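You operate a simulated robot arm through the tools that you are given. There is no shell and no other tool. Be economical: measure what you need, move in short steps, check, and stop when the job is done.

Carry out the task below with a simulated robot arm. There is one attempt and no reset: what you move stays moved.

TASK
Rinse the cream hose through from the white wall port.
Fine: clamp its grey end on tight, then run water for a few seconds; the grey cap goes on the white peg; valve shut again; no leak.

Only the result counts: the job must be done as asked and must still hold three seconds after the hand-in. Knocking over, shifting, dropping, spilling or breaking anything else fails it. Lids that push on must go on centred and level and be pressed home; caps that screw on are set level and turned clockwise until they are tight.

THE ROBOT
A 6-joint arm with a two-finger gripper on a trunk, on a base that drives. Base frame: it is fixed to the floor where the robot stands at the start and does not move with it; the origin is under the middle of the robot, x ahead of it, y to its left, z up. Readings come in m, degrees, newtons and seconds.
It reaches about 1.298 m from its shoulder. Its first joint turns from -149.0 to 149.0 degrees. Places, roughly: black end of the blue hose [1.25, 0.75, 0.75]; blue wall valve [0.5, -0.5, 0.7]; drain port [0.8, -0.2, 0.3]; green end of the red hose [2.25, 2, 0.75]; lance of the blue hose [1.25, 0.5, 0.5]; red end of the red hose [2, 1.75, 0.75]; red wall valve [0.2, -0.9, 0.7]; switch of the grey socket on the wall [0.6, -0.3, 1]; switch of the white socket on the wall [0.3, -0.8, 1]; white peg on the rail [1.1, 0.4, 0.6]; white wall port [0.9, 0, 0.7]; white wall valve [0.9, 0.2, 0.7]; wing nut of the blue wall port [0.3, -0.6, 0.8]; wing nut of the drain port [0.8, -0.1, 0.6]; wing nut of the red wall port [0.2, -1, 0.8]; yellow wall valve [0, -1.2, 0.6]. Payload 1.57 kg.
The TCP is the grasp point between the finger pads, 0.021 m short of the fingertips. In the tool frame z runs along the fingers and y along their closing line. Largest opening 0.07 m; the body of the gripper starts 0.05 m behind the TCP.
Orientation is that of the tool frame in the base frame, as [roll, pitch, yaw] about the fixed x, y, z axes, in that order (R = Rz(yaw) Ry(pitch) Rx(roll)). With the fingers straight down and closing along the base's y, the tool's x points along the base's -x, its y along +y and its z along -z.

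THE INTERFACE
- The arm moves only by the tool send_rows. Its argument "motion" is a list of rows, each a list of 7 numbers: the shift along the base's x, y, z in units of 150 mm (1.0 is 150 mm), then the turn, a rotation vector about the base's x, y, z in units of 120 degrees (1.0 is 120 degrees), then the opening in per cent of the stroke, from 0 (shut) to 100 (fully open). In form: [[dx, dy, dz, rx, ry, rz, gripper], ...]. A call has 1 to 10 rows; each row is the pose to reach, as a shift and turn from the pose commanded when the call began. A call with a number of a shift or a turn outside -1 to 1 is refused whole. A row lasts 0.2 s, in which the tool goes at most 0.05 m and 8.6 degrees; a call with a longer step from one row to the next is refused whole, and so is a gripper value outside its range. Where a pose cannot be reached the arm comes as near as it can. A force on the tool above 60 N (or 10 N above the force at the start of the call, whichever is more), or a blocked arm, ends the call early, and 0.2 s more pass. The fingers move at their own pace and stop on an object; they squeeze with about 25 N. The grip force told is the motor's: it shows also when the fingers shut on nothing. Time passes only in rows, and 0.2 s behind the last, so rows that repeat a pose let the fingers close. It gives the time, the measured TCP pose, the force on the tool (base axes), the opening and the grip force at its end, in the units of the frame above (readings bear some noise), with the torque about the TCP (base axes, N m) and any sound that the robot's microphone picked up.
- Cameras (640 x 400 px; columns grow to the right, rows downward): "scene" is now at [0.015, 0.133, 1.7003]; the picture's right is [-0.68, -0.73, 0.00], its down [-0.54, 0.50, -0.68] and it looks along [0.50, -0.46, -0.74] (base axes); focal length 250 px, centre (320, 200). "wrist" rides on the gripper at [0.079, 0.004, -0.081] in the tool frame; the picture's right is [-0.05, 1.00, 0.00], its down [-0.67, -0.04, -0.74] and it looks along [-0.74, -0.04, 0.67] (tool axes); focal length 256 px, centre (320, 200). There is no depth. A picture from a camera that has moved, and an enlarged one, comes with that camera's place and axes in the base frame and with its lens. The place of the scene camera against the robot may be out by one fixed shift of up to 0.012 m in any direction.
- get_image(camera): a new picture of that camera. It takes no simulated time.
- move_column(by): slides the trunk up (or, below 0, down) by that many m; the arm and the scene camera ride with it, the base frame stays. It gives what a move gives, with no picture.
- steer(legs): drives the robot by 1 to 6 legs, each [ahead, turn to the left] in m and degrees, along the robot's own axes; the way and the turn of a leg run together, so that a leg with both is an arc; at most 1.5 m and 180 degrees a leg. The arm and the cameras ride along, it lands a little off, and it stops where it bumps. It gives what a move gives.
- turn_head(pan, tilt): turns the head with the scene camera to pan (to the left, within 155 degrees either way) and tilt (down, from -29 to 69), counted from straight ahead of the robot. It gives what a move gives.
- enlarge(camera, box): a new picture of the part [left, top, right, bottom] of that camera's present view, enlarged. It takes no simulated time.
- job_done(): hands the job in; it is judged then, once.

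Go step by step. Nothing tells you exact positions but the pictures and the camera data: compare them with the known pose of the tool, close in by small moves and look again before you grip or let go. The budget is 120 turns and 78 pictures, counting those below and the enlarged ones. Unless the task says otherwise, let go and move clear before handing in.

The tools are called after "Call:" as a command line: name --pt "numbers of a row" for each row, then --argument value for the rest, lists and objects as JSON in quotes. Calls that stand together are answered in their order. send_rows: Moves the arm, as the interface text tells. Its arguments: {"type":"object","properties":{"motion":{"type":"array"}},"required":["motion"]} The other tools are called the same way: move_column (by) slides the trunk up or down; steer (legs) drives the base; turn_head (pan, tilt) turns the head that bears the scene camera; get_image (camera) takes a picture; enlarge (camera, box) takes an enlarged picture of a part of a camera's view; job_done () hands the job in.

At the start:

```text
time: 0.0
position: [0.7275, 0.1569, 1.0292]
ee_rot: [180.0, 0.0, -179.6]
ft_force: [0.1, -0.3, -0.3]
ft_torque: [-0.03, 0.0, -0.01]
grip_width: 0.0702
grasp_force: 0.0
trunk travel left (down, up): [-0.71, 0.26]
robot x, y, heading: [-0.0019, 0.0089, -0.2]
head pan, tilt: [-42.9, 47.3]
```

scene: 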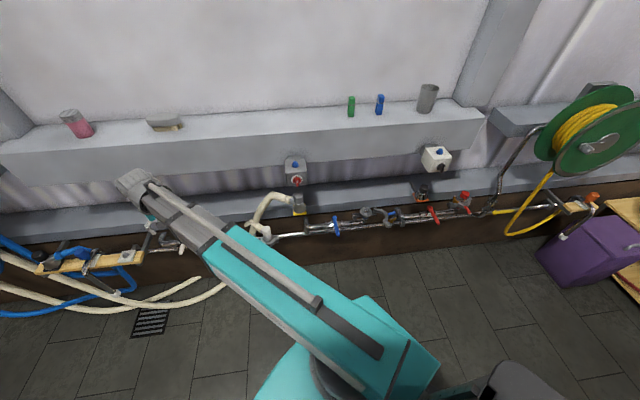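
wrist: 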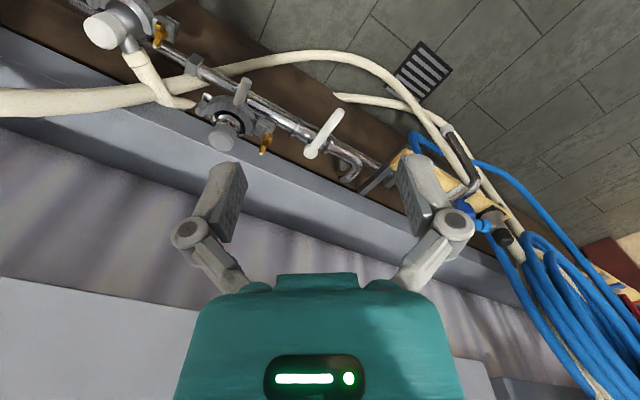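

I see the wall with the rail, ports and hoses. I'll look closer at the white port area and the rail before moving anything.

Call:
enlarge --camera "wrist" --box '[60, 0, 560, 312]'

Call:
turn_head --pan 10 --tilt 45

Call:
get_image --camera "scene"

```text
1.28 times, centred on (310, 156) of wrist
camera zoom: at [0.6484, 0.1604, 1.1097], right [0.04, 1.0, 0.0], down [0.67, -0.03, 0.74], along [0.74, -0.03, -0.67], focal length 328 px, centre (333, 256)
```

zoom: 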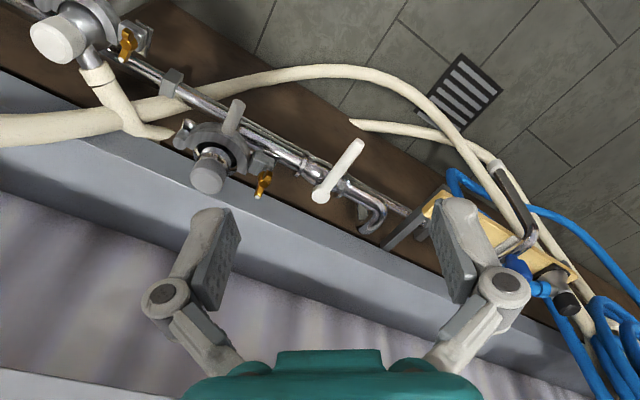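

```text
time: 1.2
position: [0.7269, 0.1573, 1.0289]
ee_rot: [180.0, 0.1, -179.5]
ft_force: [-0.1, 0.4, -0.5]
ft_torque: [0.02, 0.04, -0.01]
grip_width: 0.0702
grasp_force: 0.1
trunk travel left (down, up): [-0.71, 0.26]
robot x, y, heading: [0.0017, 0.0104, -0.3]
head pan, tilt: [10.0, 45.0]
```

```text
74 pictures are left
camera scene: at [0.037, 0.2012, 1.7035], right [0.17, -0.99, 0.0], down [-0.7, -0.12, -0.71], along [0.7, 0.12, -0.71], focal length 250 px, centre (320, 200)
```

scene: 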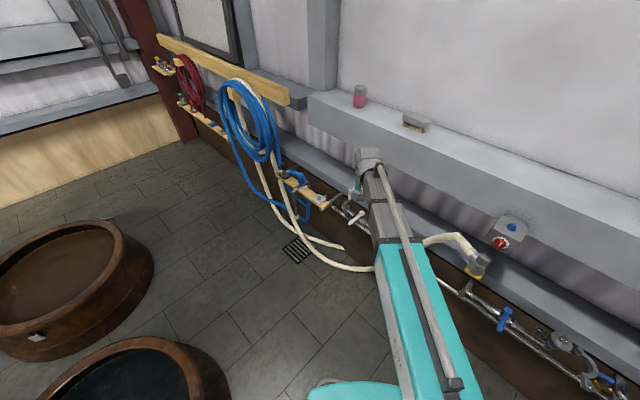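

The white port has a clamp with a gold wing nut and a lever valve. I'll zoom on details to find the grey end and the peg.

Call:
enlarge --camera "scene" --box '[210, 70, 400, 280]'

Call:
enlarge --camera "scene" --box '[420, 200, 640, 400]'

Call:
enlarge --camera "wrist" --box '[60, 0, 380, 200]'

```text
1.90 times, centred on (305, 175) of scene
camera zoom: at [0.037, 0.2012, 1.7035], right [0.17, -0.99, 0.0], down [-0.7, -0.12, -0.71], along [0.7, 0.12, -0.71], focal length 476 px, centre (349, 248)
```

zoom: 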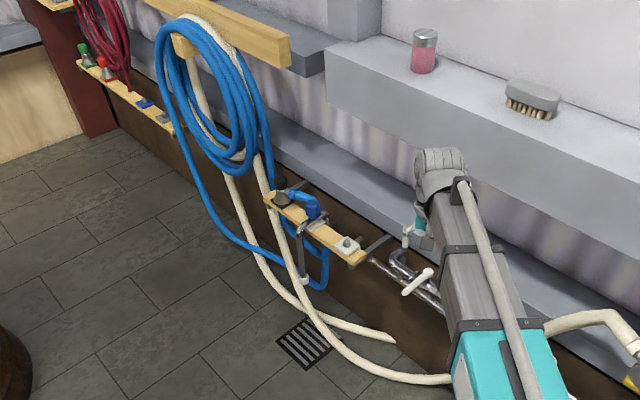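

```text
2.00 times, centred on (530, 300) of scene
camera zoom: at [0.037, 0.2012, 1.7035], right [0.17, -0.99, 0.0], down [-0.7, -0.12, -0.71], along [0.7, 0.12, -0.71], focal length 500 px, centre (-100, 0)
```

zoom: 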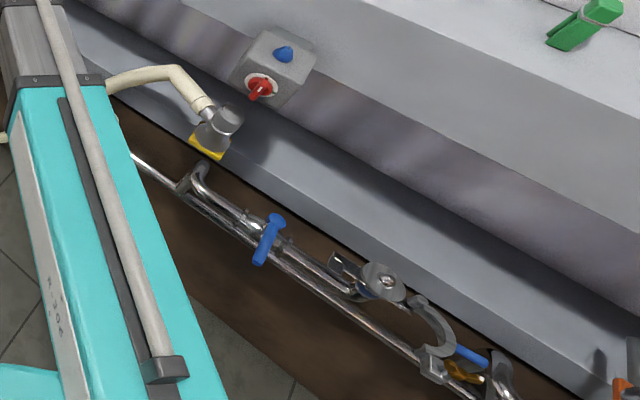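

```text
2.00 times, centred on (220, 100) of wrist
camera zoom: at [0.6484, 0.1604, 1.1097], right [0.04, 1.0, 0.0], down [0.67, -0.03, 0.74], along [0.74, -0.03, -0.67], focal length 512 px, centre (520, 400)
```

zoom: 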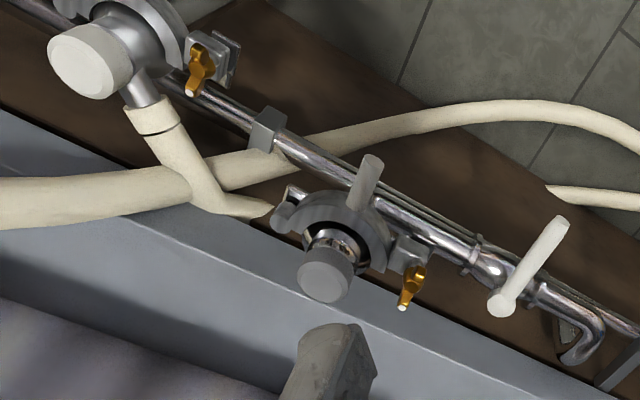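

I can't yet tell how the cream hose's ends are arranged, since the arm blocks the view. I'll swing the arm left out of the way and look again.

Call:
send_rows --pt "-0.2 0.25 0 0 0 0 100" --pt "-0.4 0.5 0 0 0 0 100" --pt "-0.6 0.75 0 0 0 0 100" --pt "-0.8 1 0 0 0 0 100"

Call:
send_rows --pt "-0.1 0.25 0 0 0 0 100" --pt "-0.2 0.5 0 0 0 0 100" --pt "-0.3 0.75 0 0 0 0 100" --pt "-0.4 1 0 0 0 0 100"

Call:
send_rows --pt "-0.1 0.25 0 0 0 0 100" --pt "-0.2 0.5 0 0 0 0 100" --pt "-0.3 0.75 0 0 0 0 100" --pt "-0.4 1 0 0 0 0 100"

Call:
turn_head --pan -20 --tilt 48

Call:
get_image --camera "scene"

```text
time: 2.2
position: [0.6089, 0.3077, 1.029]
ee_rot: [180.0, 0.0, -179.6]
ft_force: [0.9, -0.5, -0.1]
ft_torque: [-0.01, -0.01, 0.01]
grip_width: 0.0704
grasp_force: 0.0
trunk travel left (down, up): [-0.71, 0.26]
robot x, y, heading: [-0.0009, 0.0096, -0.2]
head pan, tilt: [10.0, 45.0]
```

```text
time: 3.2
position: [0.5487, 0.4576, 1.029]
ee_rot: [180.0, 0.0, -179.6]
ft_force: [-0.4, 0.1, 0.1]
ft_torque: [-0.01, -0.02, -0.01]
grip_width: 0.07
grasp_force: 0.1
trunk travel left (down, up): [-0.71, 0.26]
robot x, y, heading: [0.0002, 0.0094, -0.1]
head pan, tilt: [10.0, 45.0]
```

```text
time: 4.2
position: [0.4878, 0.6076, 1.0295]
ee_rot: [180.0, 0.0, -179.6]
ft_force: [-0.7, 0.3, -0.5]
ft_torque: [0.01, -0.02, 0.01]
grip_width: 0.0699
grasp_force: 0.0
trunk travel left (down, up): [-0.71, 0.26]
robot x, y, heading: [-0.0027, 0.0121, -0.2]
head pan, tilt: [10.0, 45.0]
```

```text
time: 5.2
position: [0.4874, 0.6062, 1.0291]
ee_rot: [180.0, 0.0, -179.6]
ft_force: [0.0, 0.4, 0.2]
ft_torque: [0.01, 0.0, -0.03]
grip_width: 0.07
grasp_force: 0.0
trunk travel left (down, up): [-0.71, 0.26]
robot x, y, heading: [-0.0011, 0.011, -0.2]
head pan, tilt: [-20.0, 48.0]
```

```text
70 pictures are left
camera scene: at [0.0309, 0.1602, 1.6994], right [-0.34, -0.94, 0.0], down [-0.7, 0.25, -0.67], along [0.63, -0.23, -0.74], focal length 250 px, centre (320, 200)
```

scene: 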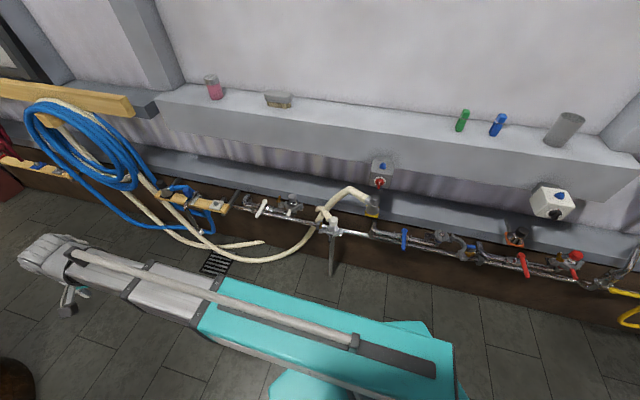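

Call:
enlarge --camera "scene" --box '[280, 160, 420, 280]'

Call:
enlarge --camera "scene" --box '[150, 160, 310, 270]'

```text
3.33 times, centred on (350, 220) of scene
camera zoom: at [0.0309, 0.1602, 1.6994], right [-0.34, -0.94, 0.0], down [-0.7, 0.25, -0.67], along [0.63, -0.23, -0.74], focal length 834 px, centre (220, 133)
```

zoom: 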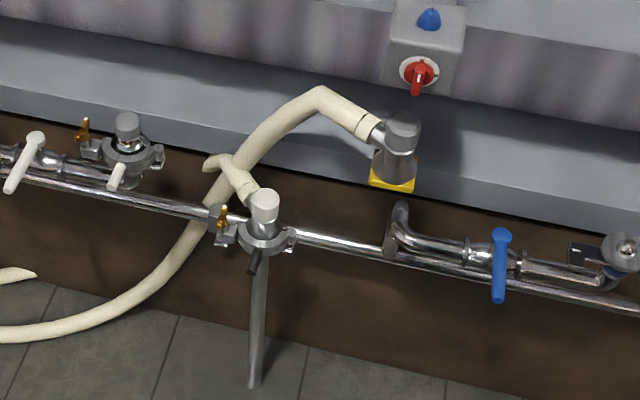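

```text
3.64 times, centred on (230, 215) of scene
camera zoom: at [0.0309, 0.1602, 1.6994], right [-0.34, -0.94, 0.0], down [-0.7, 0.25, -0.67], along [0.63, -0.23, -0.74], focal length 910 px, centre (647, 146)
```

zoom: 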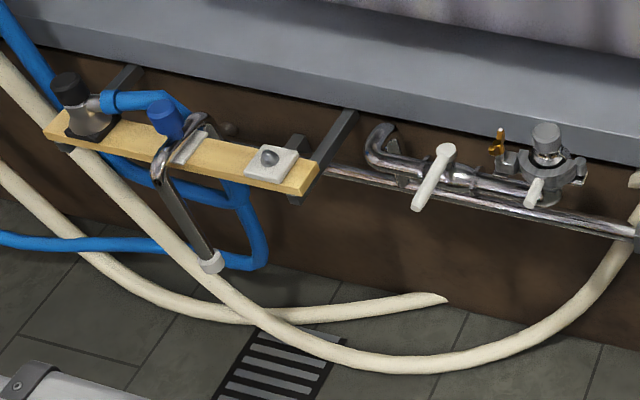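

The cream hose's white end is already clamped to the drain, its grey end is parked on the yellow peg, and the white port carries a grey cap held by the clamp; the white peg is on the wooden rail. I'll bring the wrist camera over the white port, facing the wall.

Call:
send_rows --pt "0.1 -0.2 0 0 0 -0.071 100" --pt "0.2 -0.4 0 0 0 -0.142 100" --pt "0.3 -0.6 0 0 0 -0.213 100" --pt "0.4 -0.8 0 0 0 -0.284 100" --pt "0.5 -1 0 0 0 -0.355 100"

Call:
send_rows --pt "0.15 -0.25 0 0 0 0 100" --pt "0.3 -0.5 0 0 0 0 100" --pt "0.45 -0.75 0 0 0 0 100" --pt "0.6 -1 0 0 0 0 100"

Call:
send_rows --pt "0.15 -0.25 -0.1 0 0 0 100" --pt "0.3 -0.5 -0.2 0 0 0 100" --pt "0.45 -0.75 -0.3 0 0 0 100" --pt "0.6 -1 -0.4 0 0 0 100"

Call:
get_image --camera "wrist"

```text
time: 6.4
position: [0.5639, 0.4563, 1.029]
ee_rot: [180.0, 0.0, 137.6]
ft_force: [0.1, -0.2, -0.8]
ft_torque: [0.04, 0.0, 0.02]
grip_width: 0.0699
grasp_force: 0.1
trunk travel left (down, up): [-0.71, 0.26]
robot x, y, heading: [0.0004, 0.0085, -0.1]
head pan, tilt: [-20.0, 48.0]
```

```text
time: 7.4
position: [0.6532, 0.3067, 1.0296]
ee_rot: [180.0, 0.1, 137.9]
ft_force: [0.6, -0.2, 0.3]
ft_torque: [-0.06, -0.01, 0.0]
grip_width: 0.0699
grasp_force: 0.0
trunk travel left (down, up): [-0.71, 0.26]
robot x, y, heading: [0.0008, 0.0123, -0.2]
head pan, tilt: [-20.0, 48.0]
```

```text
time: 8.4
position: [0.7439, 0.1576, 1.0284]
ee_rot: [179.9, 0.1, 137.9]
ft_force: [-0.2, 0.1, -0.3]
ft_torque: [0.04, 0.0, 0.03]
grip_width: 0.0701
grasp_force: 0.2
out of reach, approached as far as the arm can: row 1, 2, 3, 4
trunk travel left (down, up): [-0.71, 0.26]
robot x, y, heading: [-0.0002, 0.0092, -0.2]
head pan, tilt: [-20.0, 48.0]
```

```text
67 pictures are left
camera wrist: at [0.6871, 0.2135, 1.1096], right [0.71, 0.7, 0.0], down [0.47, -0.47, 0.74], along [0.53, -0.53, -0.67], focal length 256 px, centre (320, 200)
```

wrist: 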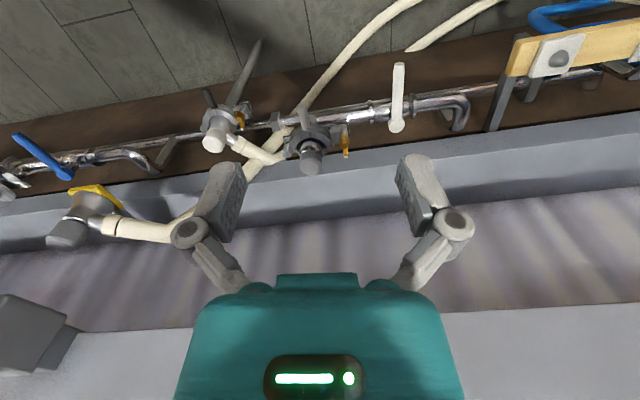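

The arm needs a lower trunk to get down here. I'll lower the column by 0.15 m and look again.

Call:
move_column --by -0.15

Call:
get_image --camera "wrist"

Call:
enlarge --camera "wrist" --box '[160, 20, 480, 180]'

```text
time: 10.1
position: [0.743, 0.1571, 0.8779]
ee_rot: [180.0, 0.1, 137.9]
ft_force: [-0.3, -0.6, 0.2]
ft_torque: [0.03, -0.01, 0.02]
grip_width: 0.07
grasp_force: 0.0
trunk travel left (down, up): [-0.56, 0.41]
robot x, y, heading: [0.0014, 0.0066, -0.3]
head pan, tilt: [-20.0, 48.0]
```

```text
66 pictures are left
camera wrist: at [0.6865, 0.2139, 0.9598], right [0.71, 0.7, 0.0], down [0.47, -0.47, 0.75], along [0.53, -0.53, -0.67], focal length 256 px, centre (320, 200)
```

wrist: 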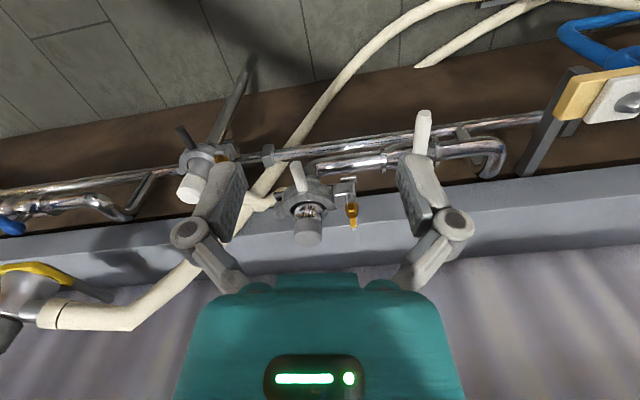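

```text
2.00 times, centred on (320, 100) of wrist
camera zoom: at [0.6865, 0.2139, 0.9598], right [0.71, 0.7, 0.0], down [0.47, -0.47, 0.75], along [0.53, -0.53, -0.67], focal length 512 px, centre (320, 400)
```

zoom: 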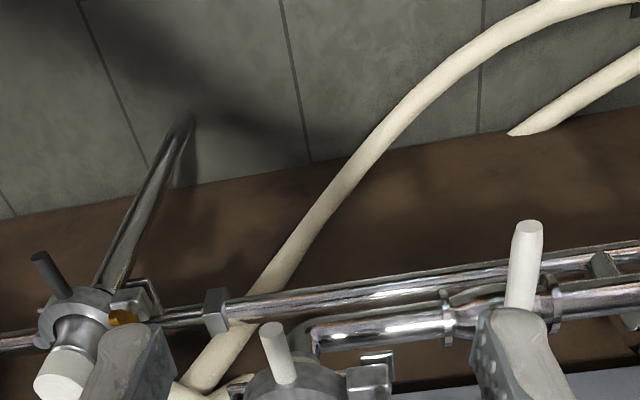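

Call:
enlarge --camera "wrist" --box '[240, 140, 400, 260]'

Call:
enlarge --camera "scene" --box '[240, 130, 330, 190]'

```text
3.33 times, centred on (320, 200) of wrist
camera zoom: at [0.6865, 0.2139, 0.9598], right [0.71, 0.7, 0.0], down [0.47, -0.47, 0.75], along [0.53, -0.53, -0.67], focal length 853 px, centre (320, 200)
```

zoom: 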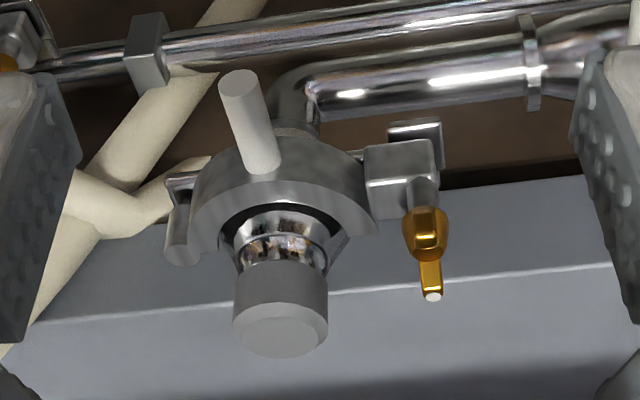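

```text
6.67 times, centred on (285, 160) of scene
camera zoom: at [0.0309, 0.1601, 1.5494], right [-0.34, -0.94, 0.0], down [-0.7, 0.25, -0.67], along [0.63, -0.23, -0.74], focal length 1668 px, centre (553, 467)
```

zoom: 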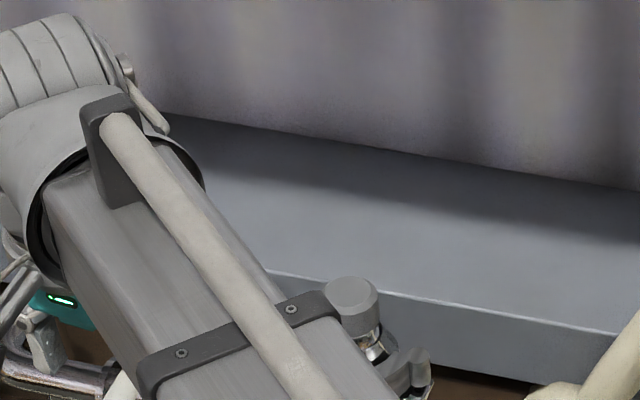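

The wing nut sits on a vertical bolt to the left of the port, with the jaw hinge on the right and the white handle on the front jaw. I'll check the open blue clamp to learn how it works.

Call:
turn_head --pan -50 --tilt 40

Call:
get_image --camera "scene"

```text
time: 11.1
position: [0.743, 0.1576, 0.8787]
ee_rot: [180.0, -0.1, 137.9]
ft_force: [-0.4, 0.0, 0.3]
ft_torque: [-0.01, -0.01, -0.04]
grip_width: 0.0701
grasp_force: 0.0
trunk travel left (down, up): [-0.56, 0.41]
robot x, y, heading: [0.0018, 0.0096, 0.3]
head pan, tilt: [-50.0, 40.0]
```

```text
62 pictures are left
camera scene: at [0.0116, 0.122, 1.5608], right [-0.77, -0.64, 0.0], down [-0.41, 0.49, -0.77], along [0.49, -0.59, -0.64], focal length 250 px, centre (320, 200)
```

scene: 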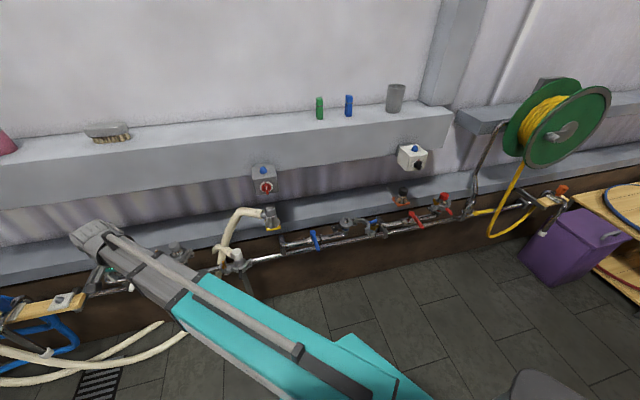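

Call:
enlarge --camera "scene" --box '[295, 195, 415, 270]'

Call:
enlarge --camera "scene" --box '[200, 195, 300, 275]'

```text
5.33 times, centred on (355, 232) of scene
camera zoom: at [0.0116, 0.122, 1.5608], right [-0.77, -0.64, 0.0], down [-0.41, 0.49, -0.77], along [0.49, -0.59, -0.64], focal length 1334 px, centre (133, 27)
```

zoom: 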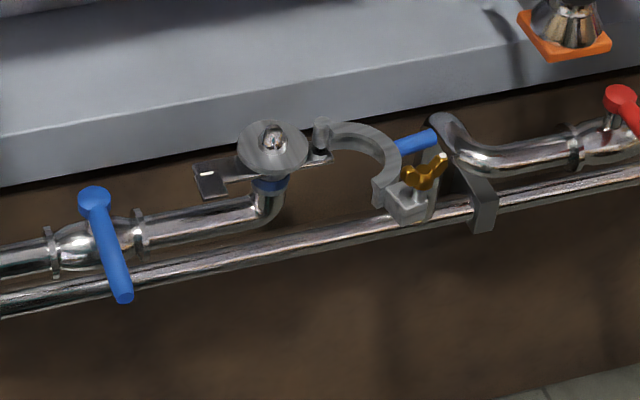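

```text
5.00 times, centred on (250, 235) of scene
camera zoom: at [0.0116, 0.122, 1.5608], right [-0.77, -0.64, 0.0], down [-0.41, 0.49, -0.77], along [0.49, -0.59, -0.64], focal length 1251 px, centre (670, 25)
```

zoom: 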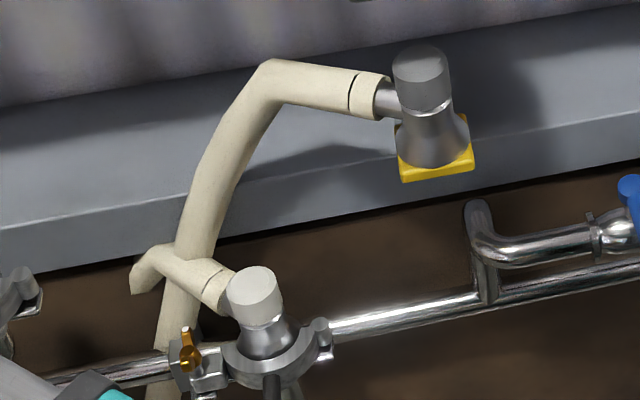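

Mechanism is clear: front jaw hinges on the right, a wing screw on the left holds it. The wall runs at about 56°. I'll move above the wing nut (≈[0.911, 0.051, 0.74]) aligned with the wall.

Call:
send_rows --pt "0.2 -0.14 0 0 0 0.0675 70" --pt "0.4 -0.28 0 0 0 0.0675 55" --pt "0.6 -0.42 0 0 0 0.0675 50" --pt "0.8 -0.56 0 0 0 0.0675 50" --pt "1.0 -0.7 0 0 0 0.0675 50"

Call:
get_image --camera "wrist"

```text
time: 12.3
position: [0.8928, 0.0522, 0.879]
ee_rot: [-179.9, 0.0, 146.0]
ft_force: [0.1, -0.3, -0.3]
ft_torque: [0.04, 0.0, -0.03]
grip_width: 0.0348
grasp_force: 0.1
trunk travel left (down, up): [-0.56, 0.41]
robot x, y, heading: [0.0014, 0.0115, -0.1]
head pan, tilt: [-50.0, 40.0]
```

```text
59 pictures are left
camera wrist: at [0.83, 0.1001, 0.9596], right [0.6, 0.8, 0.0], down [0.53, -0.4, 0.74], along [0.59, -0.45, -0.67], focal length 256 px, centre (320, 200)
```

wrist: 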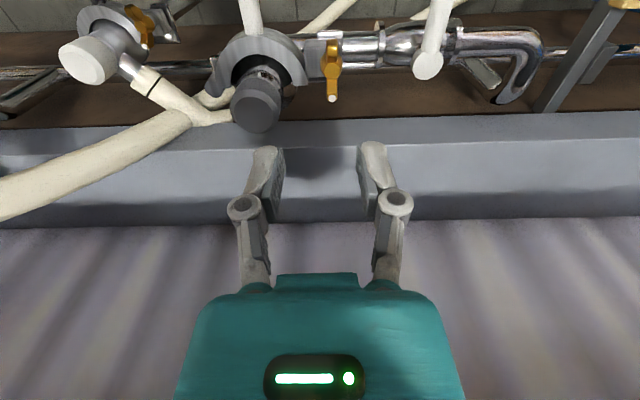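

Call:
enlarge --camera "wrist" --box '[200, 0, 400, 140]'

```text
2.86 times, centred on (300, 70) of wrist
camera zoom: at [0.83, 0.1001, 0.9596], right [0.6, 0.8, 0.0], down [0.53, -0.4, 0.74], along [0.59, -0.45, -0.67], focal length 731 px, centre (377, 571)
```

zoom: 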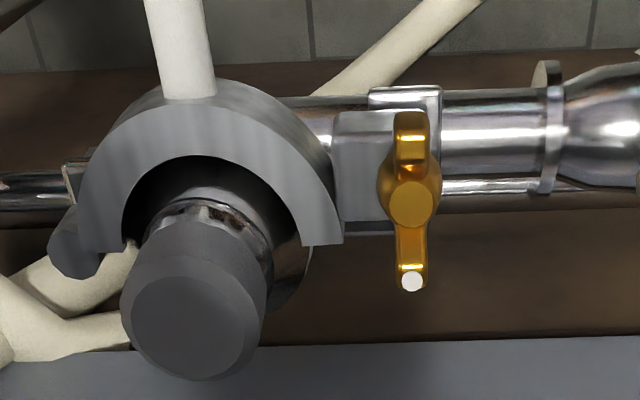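

The wing nut's wings point along the wall normal, with a white dot on the inner wing; nut centre ≈ [0.898, 0.060], top ≈ 0.76. I'll line up over it and check.

Call:
send_rows --pt "0.032 0.05 -0.2 0 0 0 50" --pt "0.032 0.05 -0.4 0 0 0 50" --pt "0.032 0.05 -0.6 0 0 0 50"

Call:
enlarge --camera "wrist" --box '[200, 90, 440, 240]'

```text
time: 13.1
position: [0.897, 0.0582, 0.8788]
ee_rot: [180.0, 0.0, 145.9]
ft_force: [0.1, -0.1, -0.7]
ft_torque: [-0.02, 0.0, -0.01]
grip_width: 0.0351
grasp_force: 0.1
out of reach, approached as far as the arm can: row 1, 2, 3
trunk travel left (down, up): [-0.56, 0.41]
robot x, y, heading: [0.0014, 0.0135, -0.1]
head pan, tilt: [-50.0, 40.0]
```

```text
2.67 times, centred on (320, 165) of wrist
camera zoom: at [0.8326, 0.1057, 0.9597], right [0.6, 0.8, 0.0], down [0.53, -0.4, 0.74], along [0.59, -0.45, -0.67], focal length 683 px, centre (320, 293)
```

zoom: 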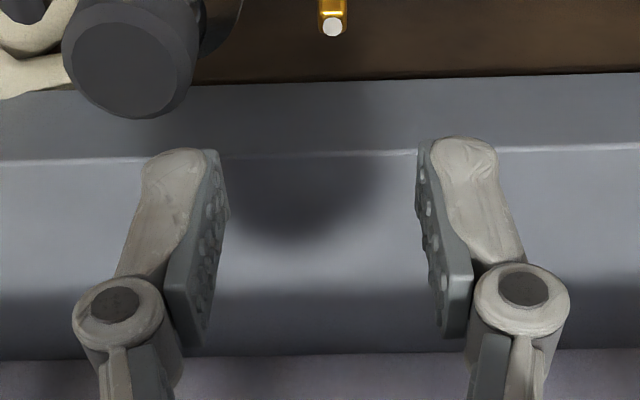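

The arm is at its lower limit for this trunk height. I'll raise the arm a little and lower the trunk in alternation to gain downward range.

Call:
send_rows --pt "0 0 0.1 0 0 0 50"

Call:
move_column --by -0.06

```text
time: 13.5
position: [0.8966, 0.0578, 0.8793]
ee_rot: [-179.9, 0.0, 146.0]
ft_force: [-0.4, 0.0, -0.3]
ft_torque: [0.0, 0.0, 0.03]
grip_width: 0.0347
grasp_force: 0.1
out of reach, approached as far as the arm can: row 1
trunk travel left (down, up): [-0.56, 0.41]
robot x, y, heading: [-0.0014, 0.0105, 0.1]
head pan, tilt: [-50.0, 40.0]
```

```text
time: 14.5
position: [0.8956, 0.0581, 0.8195]
ee_rot: [-180.0, 0.1, 146.0]
ft_force: [0.5, 0.1, 0.0]
ft_torque: [-0.03, -0.02, 0.04]
grip_width: 0.0347
grasp_force: 0.1
trunk travel left (down, up): [-0.5, 0.47]
robot x, y, heading: [0.0009, 0.0125, -0.3]
head pan, tilt: [-50.0, 40.0]
```

Call:
send_rows --pt "0 0 0.2 0 0 0 50" --pt "0 0 0.4 0 0 0 50"

```text
time: 15.1
position: [0.8965, 0.0578, 0.8185]
ee_rot: [179.9, 0.0, 146.0]
ft_force: [0.0, 0.1, -0.4]
ft_torque: [-0.02, 0.0, -0.01]
grip_width: 0.0349
grasp_force: 0.0
out of reach, approached as far as the arm can: row 1, 2
trunk travel left (down, up): [-0.5, 0.47]
robot x, y, heading: [0.0029, 0.0104, 0.1]
head pan, tilt: [-50.0, 40.0]
```

Call:
send_rows --pt "0 0 0.2 0 0 0 50" --pt "0 0 0.4 0 0 0 50"

```text
time: 15.7
position: [0.8964, 0.0577, 0.8187]
ee_rot: [-180.0, -0.1, 146.0]
ft_force: [0.1, -0.6, 0.0]
ft_torque: [0.0, -0.04, -0.01]
grip_width: 0.0353
grasp_force: 0.0
out of reach, approached as far as the arm can: row 1, 2
trunk travel left (down, up): [-0.5, 0.47]
robot x, y, heading: [0.0008, 0.0076, -0.1]
head pan, tilt: [-50.0, 40.0]
```

Call:
send_rows --pt "0 0 0.3 0 0 0 50" --pt "0 0 0.6 0 0 0 50"

```text
time: 16.3
position: [0.8966, 0.0577, 0.8183]
ee_rot: [180.0, 0.0, 146.0]
ft_force: [-0.4, -0.4, 0.1]
ft_torque: [-0.01, 0.01, -0.01]
grip_width: 0.035
grasp_force: 0.1
out of reach, approached as far as the arm can: row 1, 2
trunk travel left (down, up): [-0.5, 0.47]
robot x, y, heading: [0.0004, 0.009, -0.4]
head pan, tilt: [-50.0, 40.0]
```

Call:
send_rows --pt "0.01 0.015 0 0 0 0 50"

Call:
move_column --by -0.02

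Call:
get_image --camera "wrist"

```text
time: 16.7
position: [0.8981, 0.0615, 0.8181]
ee_rot: [179.9, 0.0, 146.0]
ft_force: [0.2, 0.6, -0.5]
ft_torque: [-0.03, -0.02, -0.01]
grip_width: 0.0349
grasp_force: 0.1
trunk travel left (down, up): [-0.5, 0.47]
robot x, y, heading: [0.0007, 0.0113, -0.4]
head pan, tilt: [-50.0, 40.0]
```

```text
time: 17.3
position: [0.8981, 0.0606, 0.7981]
ee_rot: [-180.0, -0.1, 146.0]
ft_force: [-0.5, -0.2, -0.9]
ft_torque: [-0.01, 0.0, 0.0]
grip_width: 0.0349
grasp_force: 0.0
trunk travel left (down, up): [-0.48, 0.49]
robot x, y, heading: [0.0011, 0.0083, -0.6]
head pan, tilt: [-50.0, 40.0]
```

```text
56 pictures are left
camera wrist: at [0.8339, 0.1079, 0.8797], right [0.6, 0.8, 0.0], down [0.53, -0.4, 0.75], along [0.59, -0.45, -0.67], focal length 256 px, centre (320, 200)
```

wrist: 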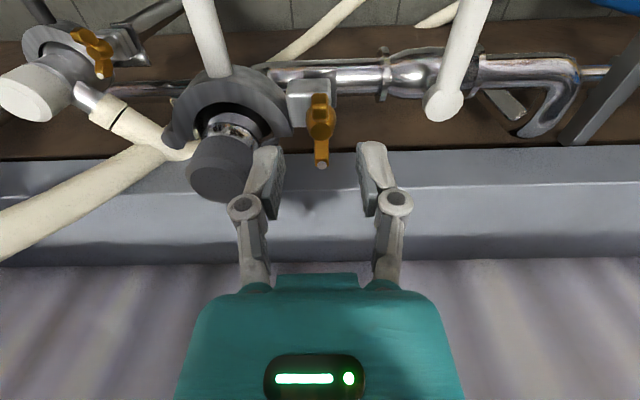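

Aligned with the nut. Arm height evidently only changes by the trunk, so I'll lower the column onto the nut, then close.

Call:
move_column --by -0.036

Call:
get_image --camera "wrist"

```text
time: 18.1
position: [0.8984, 0.0595, 0.7631]
ee_rot: [180.0, 0.0, 145.9]
ft_force: [1.0, 0.3, -0.6]
ft_torque: [-0.02, -0.04, -0.02]
grip_width: 0.0348
grasp_force: 0.1
trunk travel left (down, up): [-0.444, 0.526]
robot x, y, heading: [0.0014, 0.0091, -0.1]
head pan, tilt: [-50.0, 40.0]
```

```text
55 pictures are left
camera wrist: at [0.8339, 0.1079, 0.8437], right [0.6, 0.8, 0.0], down [0.53, -0.4, 0.74], along [0.59, -0.45, -0.67], focal length 256 px, centre (320, 200)
```

wrist: 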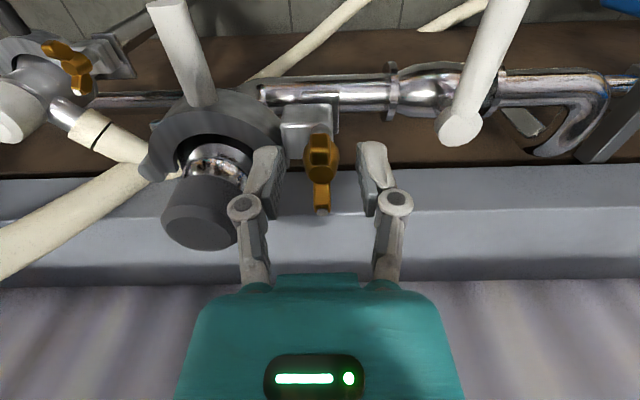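

Hub top is near 0.744, so I'll go 11 mm lower and close gently.

Call:
move_column --by -0.011

Call:
send_rows --pt "0 0 0 0 0 0 0" --pt "0 0 0 0 0 0 0" --pt "0 0 0 0 0 0 0"

Call:
enlarge --camera "wrist" --box '[220, 90, 420, 230]'

```text
time: 18.7
position: [0.8984, 0.0596, 0.7522]
ee_rot: [179.9, 0.0, 146.1]
ft_force: [-0.3, -0.3, 0.2]
ft_torque: [-0.02, -0.03, 0.01]
grip_width: 0.0353
grasp_force: 0.1
trunk travel left (down, up): [-0.433, 0.537]
robot x, y, heading: [0.0005, 0.0084, -0.1]
head pan, tilt: [-50.0, 40.0]
```

```text
time: 19.5
position: [0.899, 0.0606, 0.752]
ee_rot: [-179.9, 0.1, 146.0]
ft_force: [1.3, 2.1, 3.2]
ft_torque: [0.08, 0.07, 0.03]
grip_width: 0.0179
grasp_force: 31.8
trunk travel left (down, up): [-0.433, 0.537]
robot x, y, heading: [0.0028, 0.0091, 0.1]
head pan, tilt: [-50.0, 40.0]
```

```text
2.86 times, centred on (320, 160) of wrist
camera zoom: at [0.834, 0.1082, 0.8328], right [0.6, 0.8, 0.0], down [0.53, -0.4, 0.75], along [0.59, -0.45, -0.67], focal length 731 px, centre (320, 314)
```

zoom: 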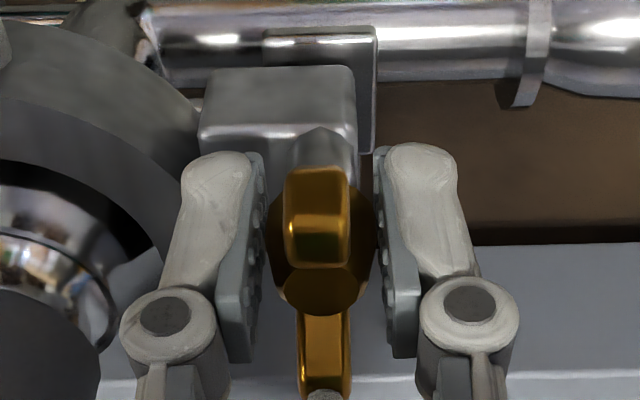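

Gripped on the hub. Now turn counter-clockwise (+z).

Call:
send_rows --pt "0 0 0 0 0 0.07 0" --pt "0 0 0 0 0 0.14 0" --pt "0 0 0 0 0 0.21 0" --pt "0 0 0 0 0 0.28 0" --pt "0 0 0 0 0 0.35 0" --pt "0 0 0 0 0 0.42 0" --pt "0 0 0 0 0 0.49 0" --pt "0 0 0 0 0 0.56 0" --pt "0 0 0 0 0 0.63 0" --pt "0 0 0 0 0 0.7 0"

Call:
get_image --camera "wrist"

```text
time: 21.7
position: [0.8994, 0.0585, 0.7521]
ee_rot: [-179.9, 0.1, -129.8]
ft_force: [8.2, -17.3, 4.8]
ft_torque: [-0.22, -0.05, 0.01]
grip_width: 0.0169
grasp_force: 32.0
trunk travel left (down, up): [-0.433, 0.537]
robot x, y, heading: [0.0029, 0.0095, 0.1]
head pan, tilt: [-50.0, 40.0]
```

```text
53 pictures are left
camera wrist: at [0.8451, 0.0007, 0.8326], right [-0.73, 0.68, 0.0], down [0.45, 0.49, 0.75], along [0.51, 0.55, -0.67], focal length 256 px, centre (320, 200)
```

wrist: 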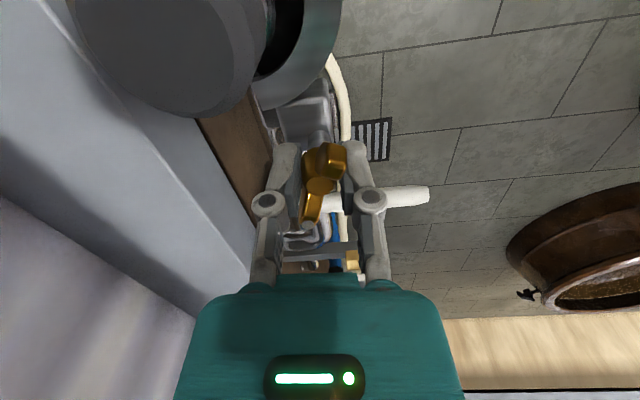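

The nut follows. I'll keep turning as far as the wrist allows.

Call:
send_rows --pt "0.005 -0.01 0 0 0 0.07 0" --pt "0.005 -0.01 0 0 0 0.14 0" --pt "0.005 -0.01 0 0 0 0.21 0" --pt "0.005 -0.01 0 0 0 0.28 0" --pt "0.005 -0.01 0 0 0 0.35 0" --pt "0.005 -0.01 0 0 0 0.42 0" --pt "0.005 -0.01 0 0 0 0.49 0" --pt "0.005 -0.01 0 0 0 0.56 0" --pt "0.005 -0.01 0 0 0 0.63 0" --pt "0.005 -0.01 0 0 0 0.7 0"

Call:
get_image --camera "wrist"

```text
time: 23.9
position: [0.899, 0.0598, 0.7515]
ee_rot: [-180.0, 0.1, -45.9]
ft_force: [3.1, 8.9, 1.7]
ft_torque: [0.79, 0.59, -0.08]
grip_width: 0.0167
grasp_force: 31.5
trunk travel left (down, up): [-0.433, 0.537]
robot x, y, heading: [0.0001, 0.0104, -0.2]
head pan, tilt: [-50.0, 40.0]
```

```text
52 pictures are left
camera wrist: at [0.9501, -0.0005, 0.8325], right [-0.75, -0.66, 0.0], down [-0.44, 0.5, 0.75], along [-0.49, 0.56, -0.67], focal length 256 px, centre (320, 200)
```

wrist: 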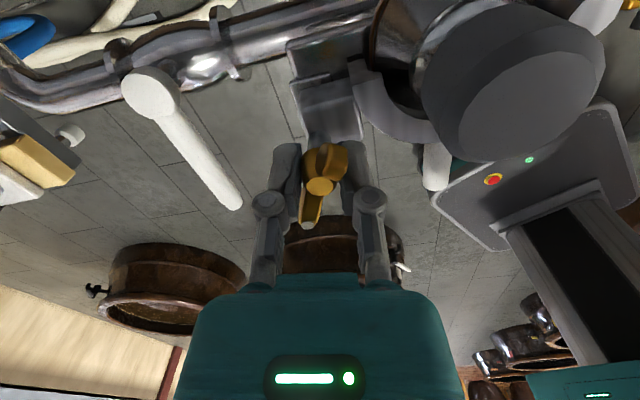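

Call:
send_rows --pt "0 0 0 0 0 0.07 0" --pt "0 0 0 0 0 0.14 0" --pt "0 0 0 0 0 0.21 0" --pt "0 0 0 0 0 0.28 0" --pt "0 0 0 0 0 0.35 0" --pt "0 0 0 0 0 0.42 0" --pt "0 0 0 0 0 0.49 0" --pt "0 0 0 0 0 0.56 0" --pt "0 0 0 0 0 0.63 0" --pt "0 0 0 0 0 0.7 0"

Call:
get_image --camera "wrist"

```text
time: 26.1
position: [0.9003, 0.0595, 0.7505]
ee_rot: [180.0, -0.1, -4.2]
ft_force: [-2.5, 4.3, -3.2]
ft_torque: [0.0, 0.03, -0.55]
grip_width: 0.0177
grasp_force: 31.8
out of reach, approached as far as the arm can: row 6, 7, 8, 9, 10
trunk travel left (down, up): [-0.433, 0.537]
robot x, y, heading: [-0.001, 0.0082, -0.1]
head pan, tilt: [-50.0, 40.0]
```

```text
51 pictures are left
camera wrist: at [0.977, 0.0494, 0.8325], right [-0.13, -0.99, 0.0], down [-0.66, 0.09, 0.75], along [-0.74, 0.09, -0.67], focal length 256 px, centre (320, 200)
```

wrist: 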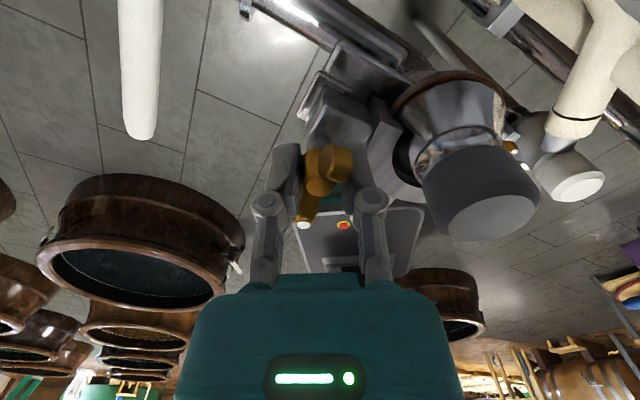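

The nut has come round about 190° and now meets an end stop (torque −0.55 N m). I'll release, raise, and turn the wrist back to face the wall, then check the nut.

Call:
send_rows --pt "0 0 0 0 0 -0.05 50" --pt "0 0 0 0 0 -0.05 50" --pt "0 0 0 0 0 -0.05 50"

Call:
move_column --by 0.06

Call:
send_rows --pt "0 0 0 0 0 -0.07 50" --pt "0 0 0 0 0 -0.14 50" --pt "0 0 0 0 0 -0.21 50" --pt "0 0 0 0 0 -0.28 50" --pt "0 0 0 0 0 -0.35 50" --pt "0 0 0 0 0 -0.42 50" --pt "0 0 0 0 0 -0.49 50" --pt "0 0 0 0 0 -0.56 50" --pt "0 0 0 0 0 -0.63 50" --pt "0 0 0 0 0 -0.7 50"

Call:
send_rows --pt "0 0 0 0 0 -0.07 50" --pt "-0.1 0 0 0 0 -0.14 50" --pt "-0.2 0.05 0 0 0 -0.21 50" --pt "-0.3 0.1 0 0 0 -0.28 50" --pt "-0.4 0.15 0 0 0 -0.35 50" --pt "-0.5 0.2 0 0 0 -0.42 50" --pt "-0.6 0.3 0 0 0 -0.48 50"

Call:
get_image --camera "wrist"

```text
time: 26.9
position: [0.8996, 0.058, 0.7516]
ee_rot: [179.9, 0.0, -10.2]
ft_force: [-0.4, -0.3, 0.4]
ft_torque: [-0.01, -0.06, -0.01]
grip_width: 0.035
grasp_force: 0.1
trunk travel left (down, up): [-0.433, 0.537]
robot x, y, heading: [0.004, 0.0106, -0.2]
head pan, tilt: [-50.0, 40.0]
```

```text
time: 27.9
position: [0.8995, 0.0588, 0.8113]
ee_rot: [179.9, 0.0, -10.2]
ft_force: [0.0, -0.9, 0.8]
ft_torque: [0.0, 0.02, -0.02]
grip_width: 0.0349
grasp_force: 0.0
trunk travel left (down, up): [-0.493, 0.477]
robot x, y, heading: [0.0031, 0.01, -0.3]
head pan, tilt: [-50.0, 40.0]
```

```text
time: 30.1
position: [0.8994, 0.0597, 0.812]
ee_rot: [179.9, 0.0, -94.3]
ft_force: [0.1, -0.1, -0.3]
ft_torque: [0.0, 0.02, 0.03]
grip_width: 0.035
grasp_force: 0.1
trunk travel left (down, up): [-0.493, 0.477]
robot x, y, heading: [0.0039, 0.0083, -0.3]
head pan, tilt: [-50.0, 40.0]
```

```text
time: 31.7
position: [0.8076, 0.1024, 0.8119]
ee_rot: [179.9, 0.0, -152.0]
ft_force: [-0.9, 0.1, -0.5]
ft_torque: [0.03, 0.01, 0.0]
grip_width: 0.0349
grasp_force: 0.0
trunk travel left (down, up): [-0.493, 0.477]
robot x, y, heading: [0.0018, 0.0095, -0.2]
head pan, tilt: [-50.0, 40.0]
```

```text
50 pictures are left
camera wrist: at [0.7358, 0.0695, 0.8927], right [-0.42, 0.91, 0.0], down [0.6, 0.28, 0.74], along [0.68, 0.32, -0.67], focal length 256 px, centre (320, 200)
```

wrist: 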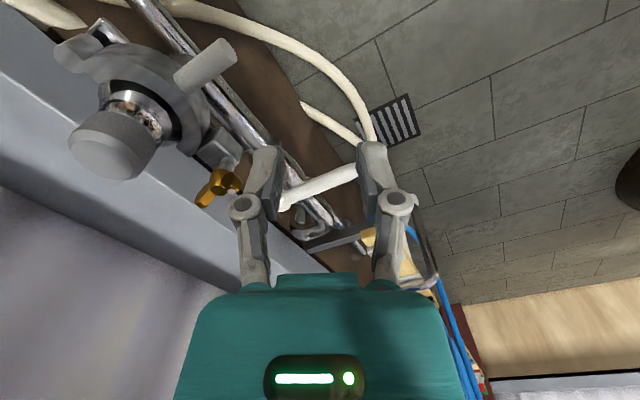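

Next, position over the white handle (tip ≈[0.815,0.042,0.71]) with wrist facing the wall.

Call:
send_rows --pt "0.02 -0.06 0 0 0 -0.065 60" --pt "0.03 -0.12 0 0 0 -0.13 60" --pt "0.05 -0.18 0 0 0 -0.195 60" --pt "0.06 -0.24 0 0 0 -0.26 60" --pt "0.08 -0.3 0 0 0 -0.325 60" --pt "0.09 -0.36 0 0 0 -0.39 60" --pt "0.11 -0.41 0 0 0 -0.455 60" --pt "0.116 -0.45 0 0 0 -0.517 60"

Call:
move_column --by -0.05

Call:
get_image --camera "wrist"

```text
time: 33.5
position: [0.8263, 0.0356, 0.8121]
ee_rot: [-180.0, 0.0, 146.0]
ft_force: [0.1, 0.3, 0.8]
ft_torque: [0.0, 0.01, 0.02]
grip_width: 0.042
grasp_force: 0.1
trunk travel left (down, up): [-0.493, 0.477]
robot x, y, heading: [0.0021, 0.0107, -0.2]
head pan, tilt: [-50.0, 40.0]
```

```text
time: 34.5
position: [0.8271, 0.0365, 0.761]
ee_rot: [-180.0, 0.0, 146.2]
ft_force: [-0.2, 0.6, 0.1]
ft_torque: [0.02, -0.01, 0.0]
grip_width: 0.042
grasp_force: 0.0
trunk travel left (down, up): [-0.443, 0.527]
robot x, y, heading: [0.0015, 0.0111, -0.1]
head pan, tilt: [-50.0, 40.0]
```

```text
49 pictures are left
camera wrist: at [0.7624, 0.0836, 0.8427], right [0.6, 0.8, 0.0], down [0.53, -0.4, 0.74], along [0.6, -0.45, -0.67], focal length 256 px, centre (320, 200)
```

wrist: 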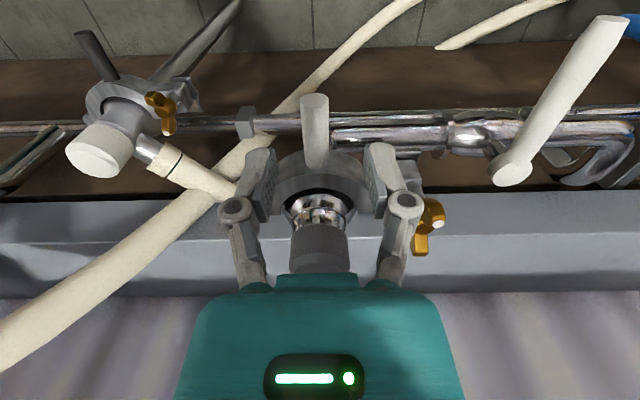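

Call:
move_column --by -0.05

Call:
send_rows --pt "0 0 0 0 0 0 0" --pt "0 0 0 0 0 0 0" --pt "0 0 0 0 0 0 0"

Call:
get_image --camera "wrist"

```text
time: 35.4
position: [0.8269, 0.0365, 0.7123]
ee_rot: [180.0, 0.0, 146.2]
ft_force: [-0.5, 0.5, -1.0]
ft_torque: [0.02, 0.01, 0.0]
grip_width: 0.0421
grasp_force: 0.2
trunk travel left (down, up): [-0.393, 0.577]
robot x, y, heading: [-0.0005, 0.01, -0.2]
head pan, tilt: [-50.0, 40.0]
```

```text
time: 36.2
position: [0.8248, 0.0336, 0.713]
ee_rot: [-179.9, -0.1, 146.0]
ft_force: [-14.2, -19.9, -5.7]
ft_torque: [-0.17, -0.11, -0.48]
grip_width: 0.0148
grasp_force: 31.4
trunk travel left (down, up): [-0.393, 0.577]
robot x, y, heading: [0.002, 0.012, -0.1]
head pan, tilt: [-50.0, 40.0]
```

```text
48 pictures are left
camera wrist: at [0.7613, 0.0816, 0.793], right [0.6, 0.8, 0.0], down [0.53, -0.4, 0.74], along [0.59, -0.45, -0.67], focal length 256 px, centre (320, 200)
```

wrist: 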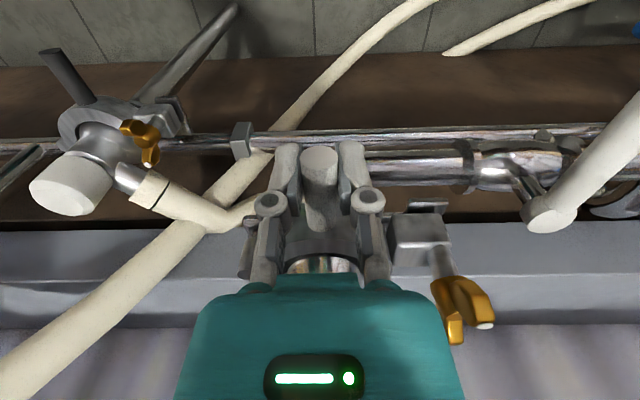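

Handle gripped. Now swing the jaw open around its hinge (≈[0.857,−0.047]), first 24°.

Call:
send_rows --pt "-0.05 -0.035 0 0 0 0.033 0" --pt "-0.086 -0.053 0 0 0 0.067 0" --pt "-0.12 -0.075 0 0 0 0.1 0" --pt "-0.153 -0.097 0 0 0 0.133 0" --pt "-0.213 -0.151 0 0 0 0.2 0"

Call:
get_image --camera "wrist"

```text
time: 37.4
position: [0.7958, 0.0135, 0.7121]
ee_rot: [179.9, 0.0, 170.2]
ft_force: [2.8, -9.3, 5.2]
ft_torque: [-0.02, -0.07, -0.57]
grip_width: 0.0147
grasp_force: 32.0
trunk travel left (down, up): [-0.393, 0.577]
robot x, y, heading: [-0.0003, 0.0094, 0.0]
head pan, tilt: [-50.0, 40.0]
```

```text
47 pictures are left
camera wrist: at [0.7165, 0.0306, 0.7929], right [0.22, 0.98, 0.0], down [0.65, -0.15, 0.75], along [0.73, -0.16, -0.67], focal length 256 px, centre (320, 200)
```

wrist: 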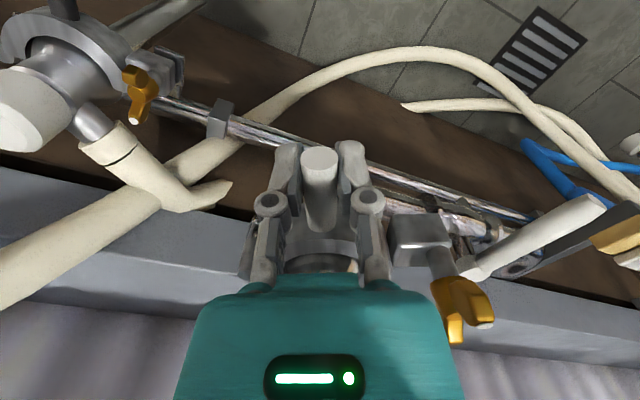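

Call:
send_rows --pt "-0.052 -0.062 0 0 0 0.067 0" --pt "-0.095 -0.13 0 0 0 0.133 0" --pt "-0.129 -0.203 0 0 0 0.2 0" --pt "-0.151 -0.28 0 0 0 0.267 0" --pt "-0.163 -0.361 0 0 0 0.333 0" --pt "-0.164 -0.441 0 0 0 0.4 0" --pt "-0.153 -0.521 0 0 0 0.467 0" --pt "-0.131 -0.599 0 0 0 0.533 0" --pt "-0.099 -0.672 0 0 0 0.6 0" --pt "-0.057 -0.741 0 0 0 0.667 0"

Call:
get_image --camera "wrist"

```text
time: 39.6
position: [0.7842, -0.0942, 0.7119]
ee_rot: [179.7, 0.1, -109.6]
ft_force: [-8.1, 11.4, -3.0]
ft_torque: [-0.07, 0.11, -0.64]
grip_width: 0.0162
grasp_force: 32.0
trunk travel left (down, up): [-0.393, 0.577]
robot x, y, heading: [0.0017, 0.0112, -0.4]
head pan, tilt: [-50.0, 40.0]
```

```text
46 pictures are left
camera wrist: at [0.7533, -0.169, 0.7927], right [-0.92, 0.39, 0.01], down [0.26, 0.61, 0.75], along [0.28, 0.69, -0.67], focal length 256 px, centre (320, 200)
```

wrist: 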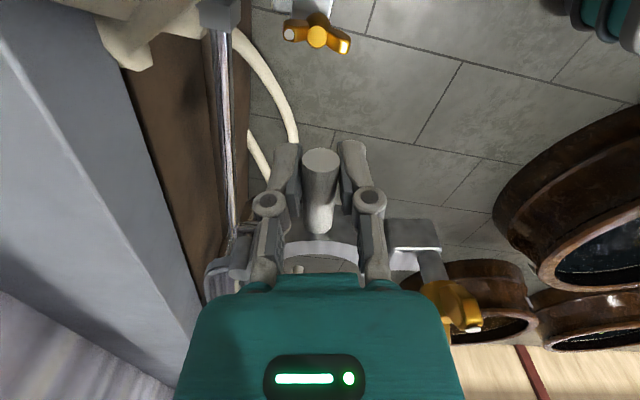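

Jaw is open. Release the handle, raise, and look.

Call:
send_rows --pt "0 0 0 0 0 0 50" --pt "0 0 0 0 0 0 60" --pt "0 0 0 0 0 0 60"

Call:
move_column --by 0.14

Call:
send_rows --pt "0 0.03 0 0 0 -0.07 80" --pt "0 0.06 0 0 0 -0.14 80" --pt "0 0.09 0 0 0 -0.21 80" --pt "0 0.12 0 0 0 -0.28 80" --pt "0 0.2 0 0 0 -0.35 80" --pt "0 0.3 0 0 0 -0.42 80" --pt "0 0.4 0 0 0 -0.49 80" --pt "0 0.5 0 0 0 -0.56 80" --pt "0 0.6 0 0 0 -0.63 80" --pt "0 0.7 0 0 0 -0.7 80"

Call:
get_image --camera "wrist"

```text
time: 40.4
position: [0.7859, -0.0978, 0.7115]
ee_rot: [180.0, 0.0, -109.8]
ft_force: [0.2, -0.4, 0.2]
ft_torque: [-0.01, -0.03, 0.04]
grip_width: 0.0419
grasp_force: 0.1
trunk travel left (down, up): [-0.393, 0.577]
robot x, y, heading: [0.0012, 0.0103, 0.3]
head pan, tilt: [-50.0, 40.0]
```

```text
time: 42.0
position: [0.7859, -0.0973, 0.8515]
ee_rot: [179.9, 0.0, -109.8]
ft_force: [0.1, -1.0, -0.1]
ft_torque: [0.01, -0.01, 0.0]
grip_width: 0.0422
grasp_force: 0.2
trunk travel left (down, up): [-0.533, 0.437]
robot x, y, heading: [0.0034, 0.0114, -0.3]
head pan, tilt: [-50.0, 40.0]
```

```text
time: 44.2
position: [0.786, 0.0072, 0.8517]
ee_rot: [179.9, 0.0, 166.2]
ft_force: [-0.5, 0.3, 0.4]
ft_torque: [0.0, 0.0, 0.03]
grip_width: 0.0561
grasp_force: 0.0
trunk travel left (down, up): [-0.533, 0.437]
robot x, y, heading: [0.0043, 0.0119, -0.3]
head pan, tilt: [-50.0, 40.0]
```

```text
45 pictures are left
camera wrist: at [0.71, 0.0303, 0.9327], right [0.29, 0.96, 0.0], down [0.64, -0.2, 0.74], along [0.71, -0.22, -0.67], focal length 256 px, centre (320, 200)
```

wrist: 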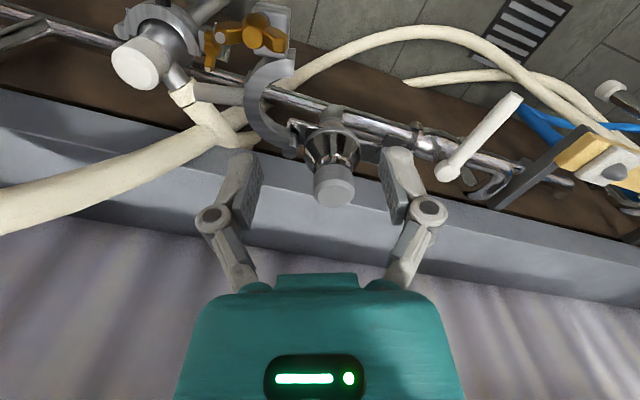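

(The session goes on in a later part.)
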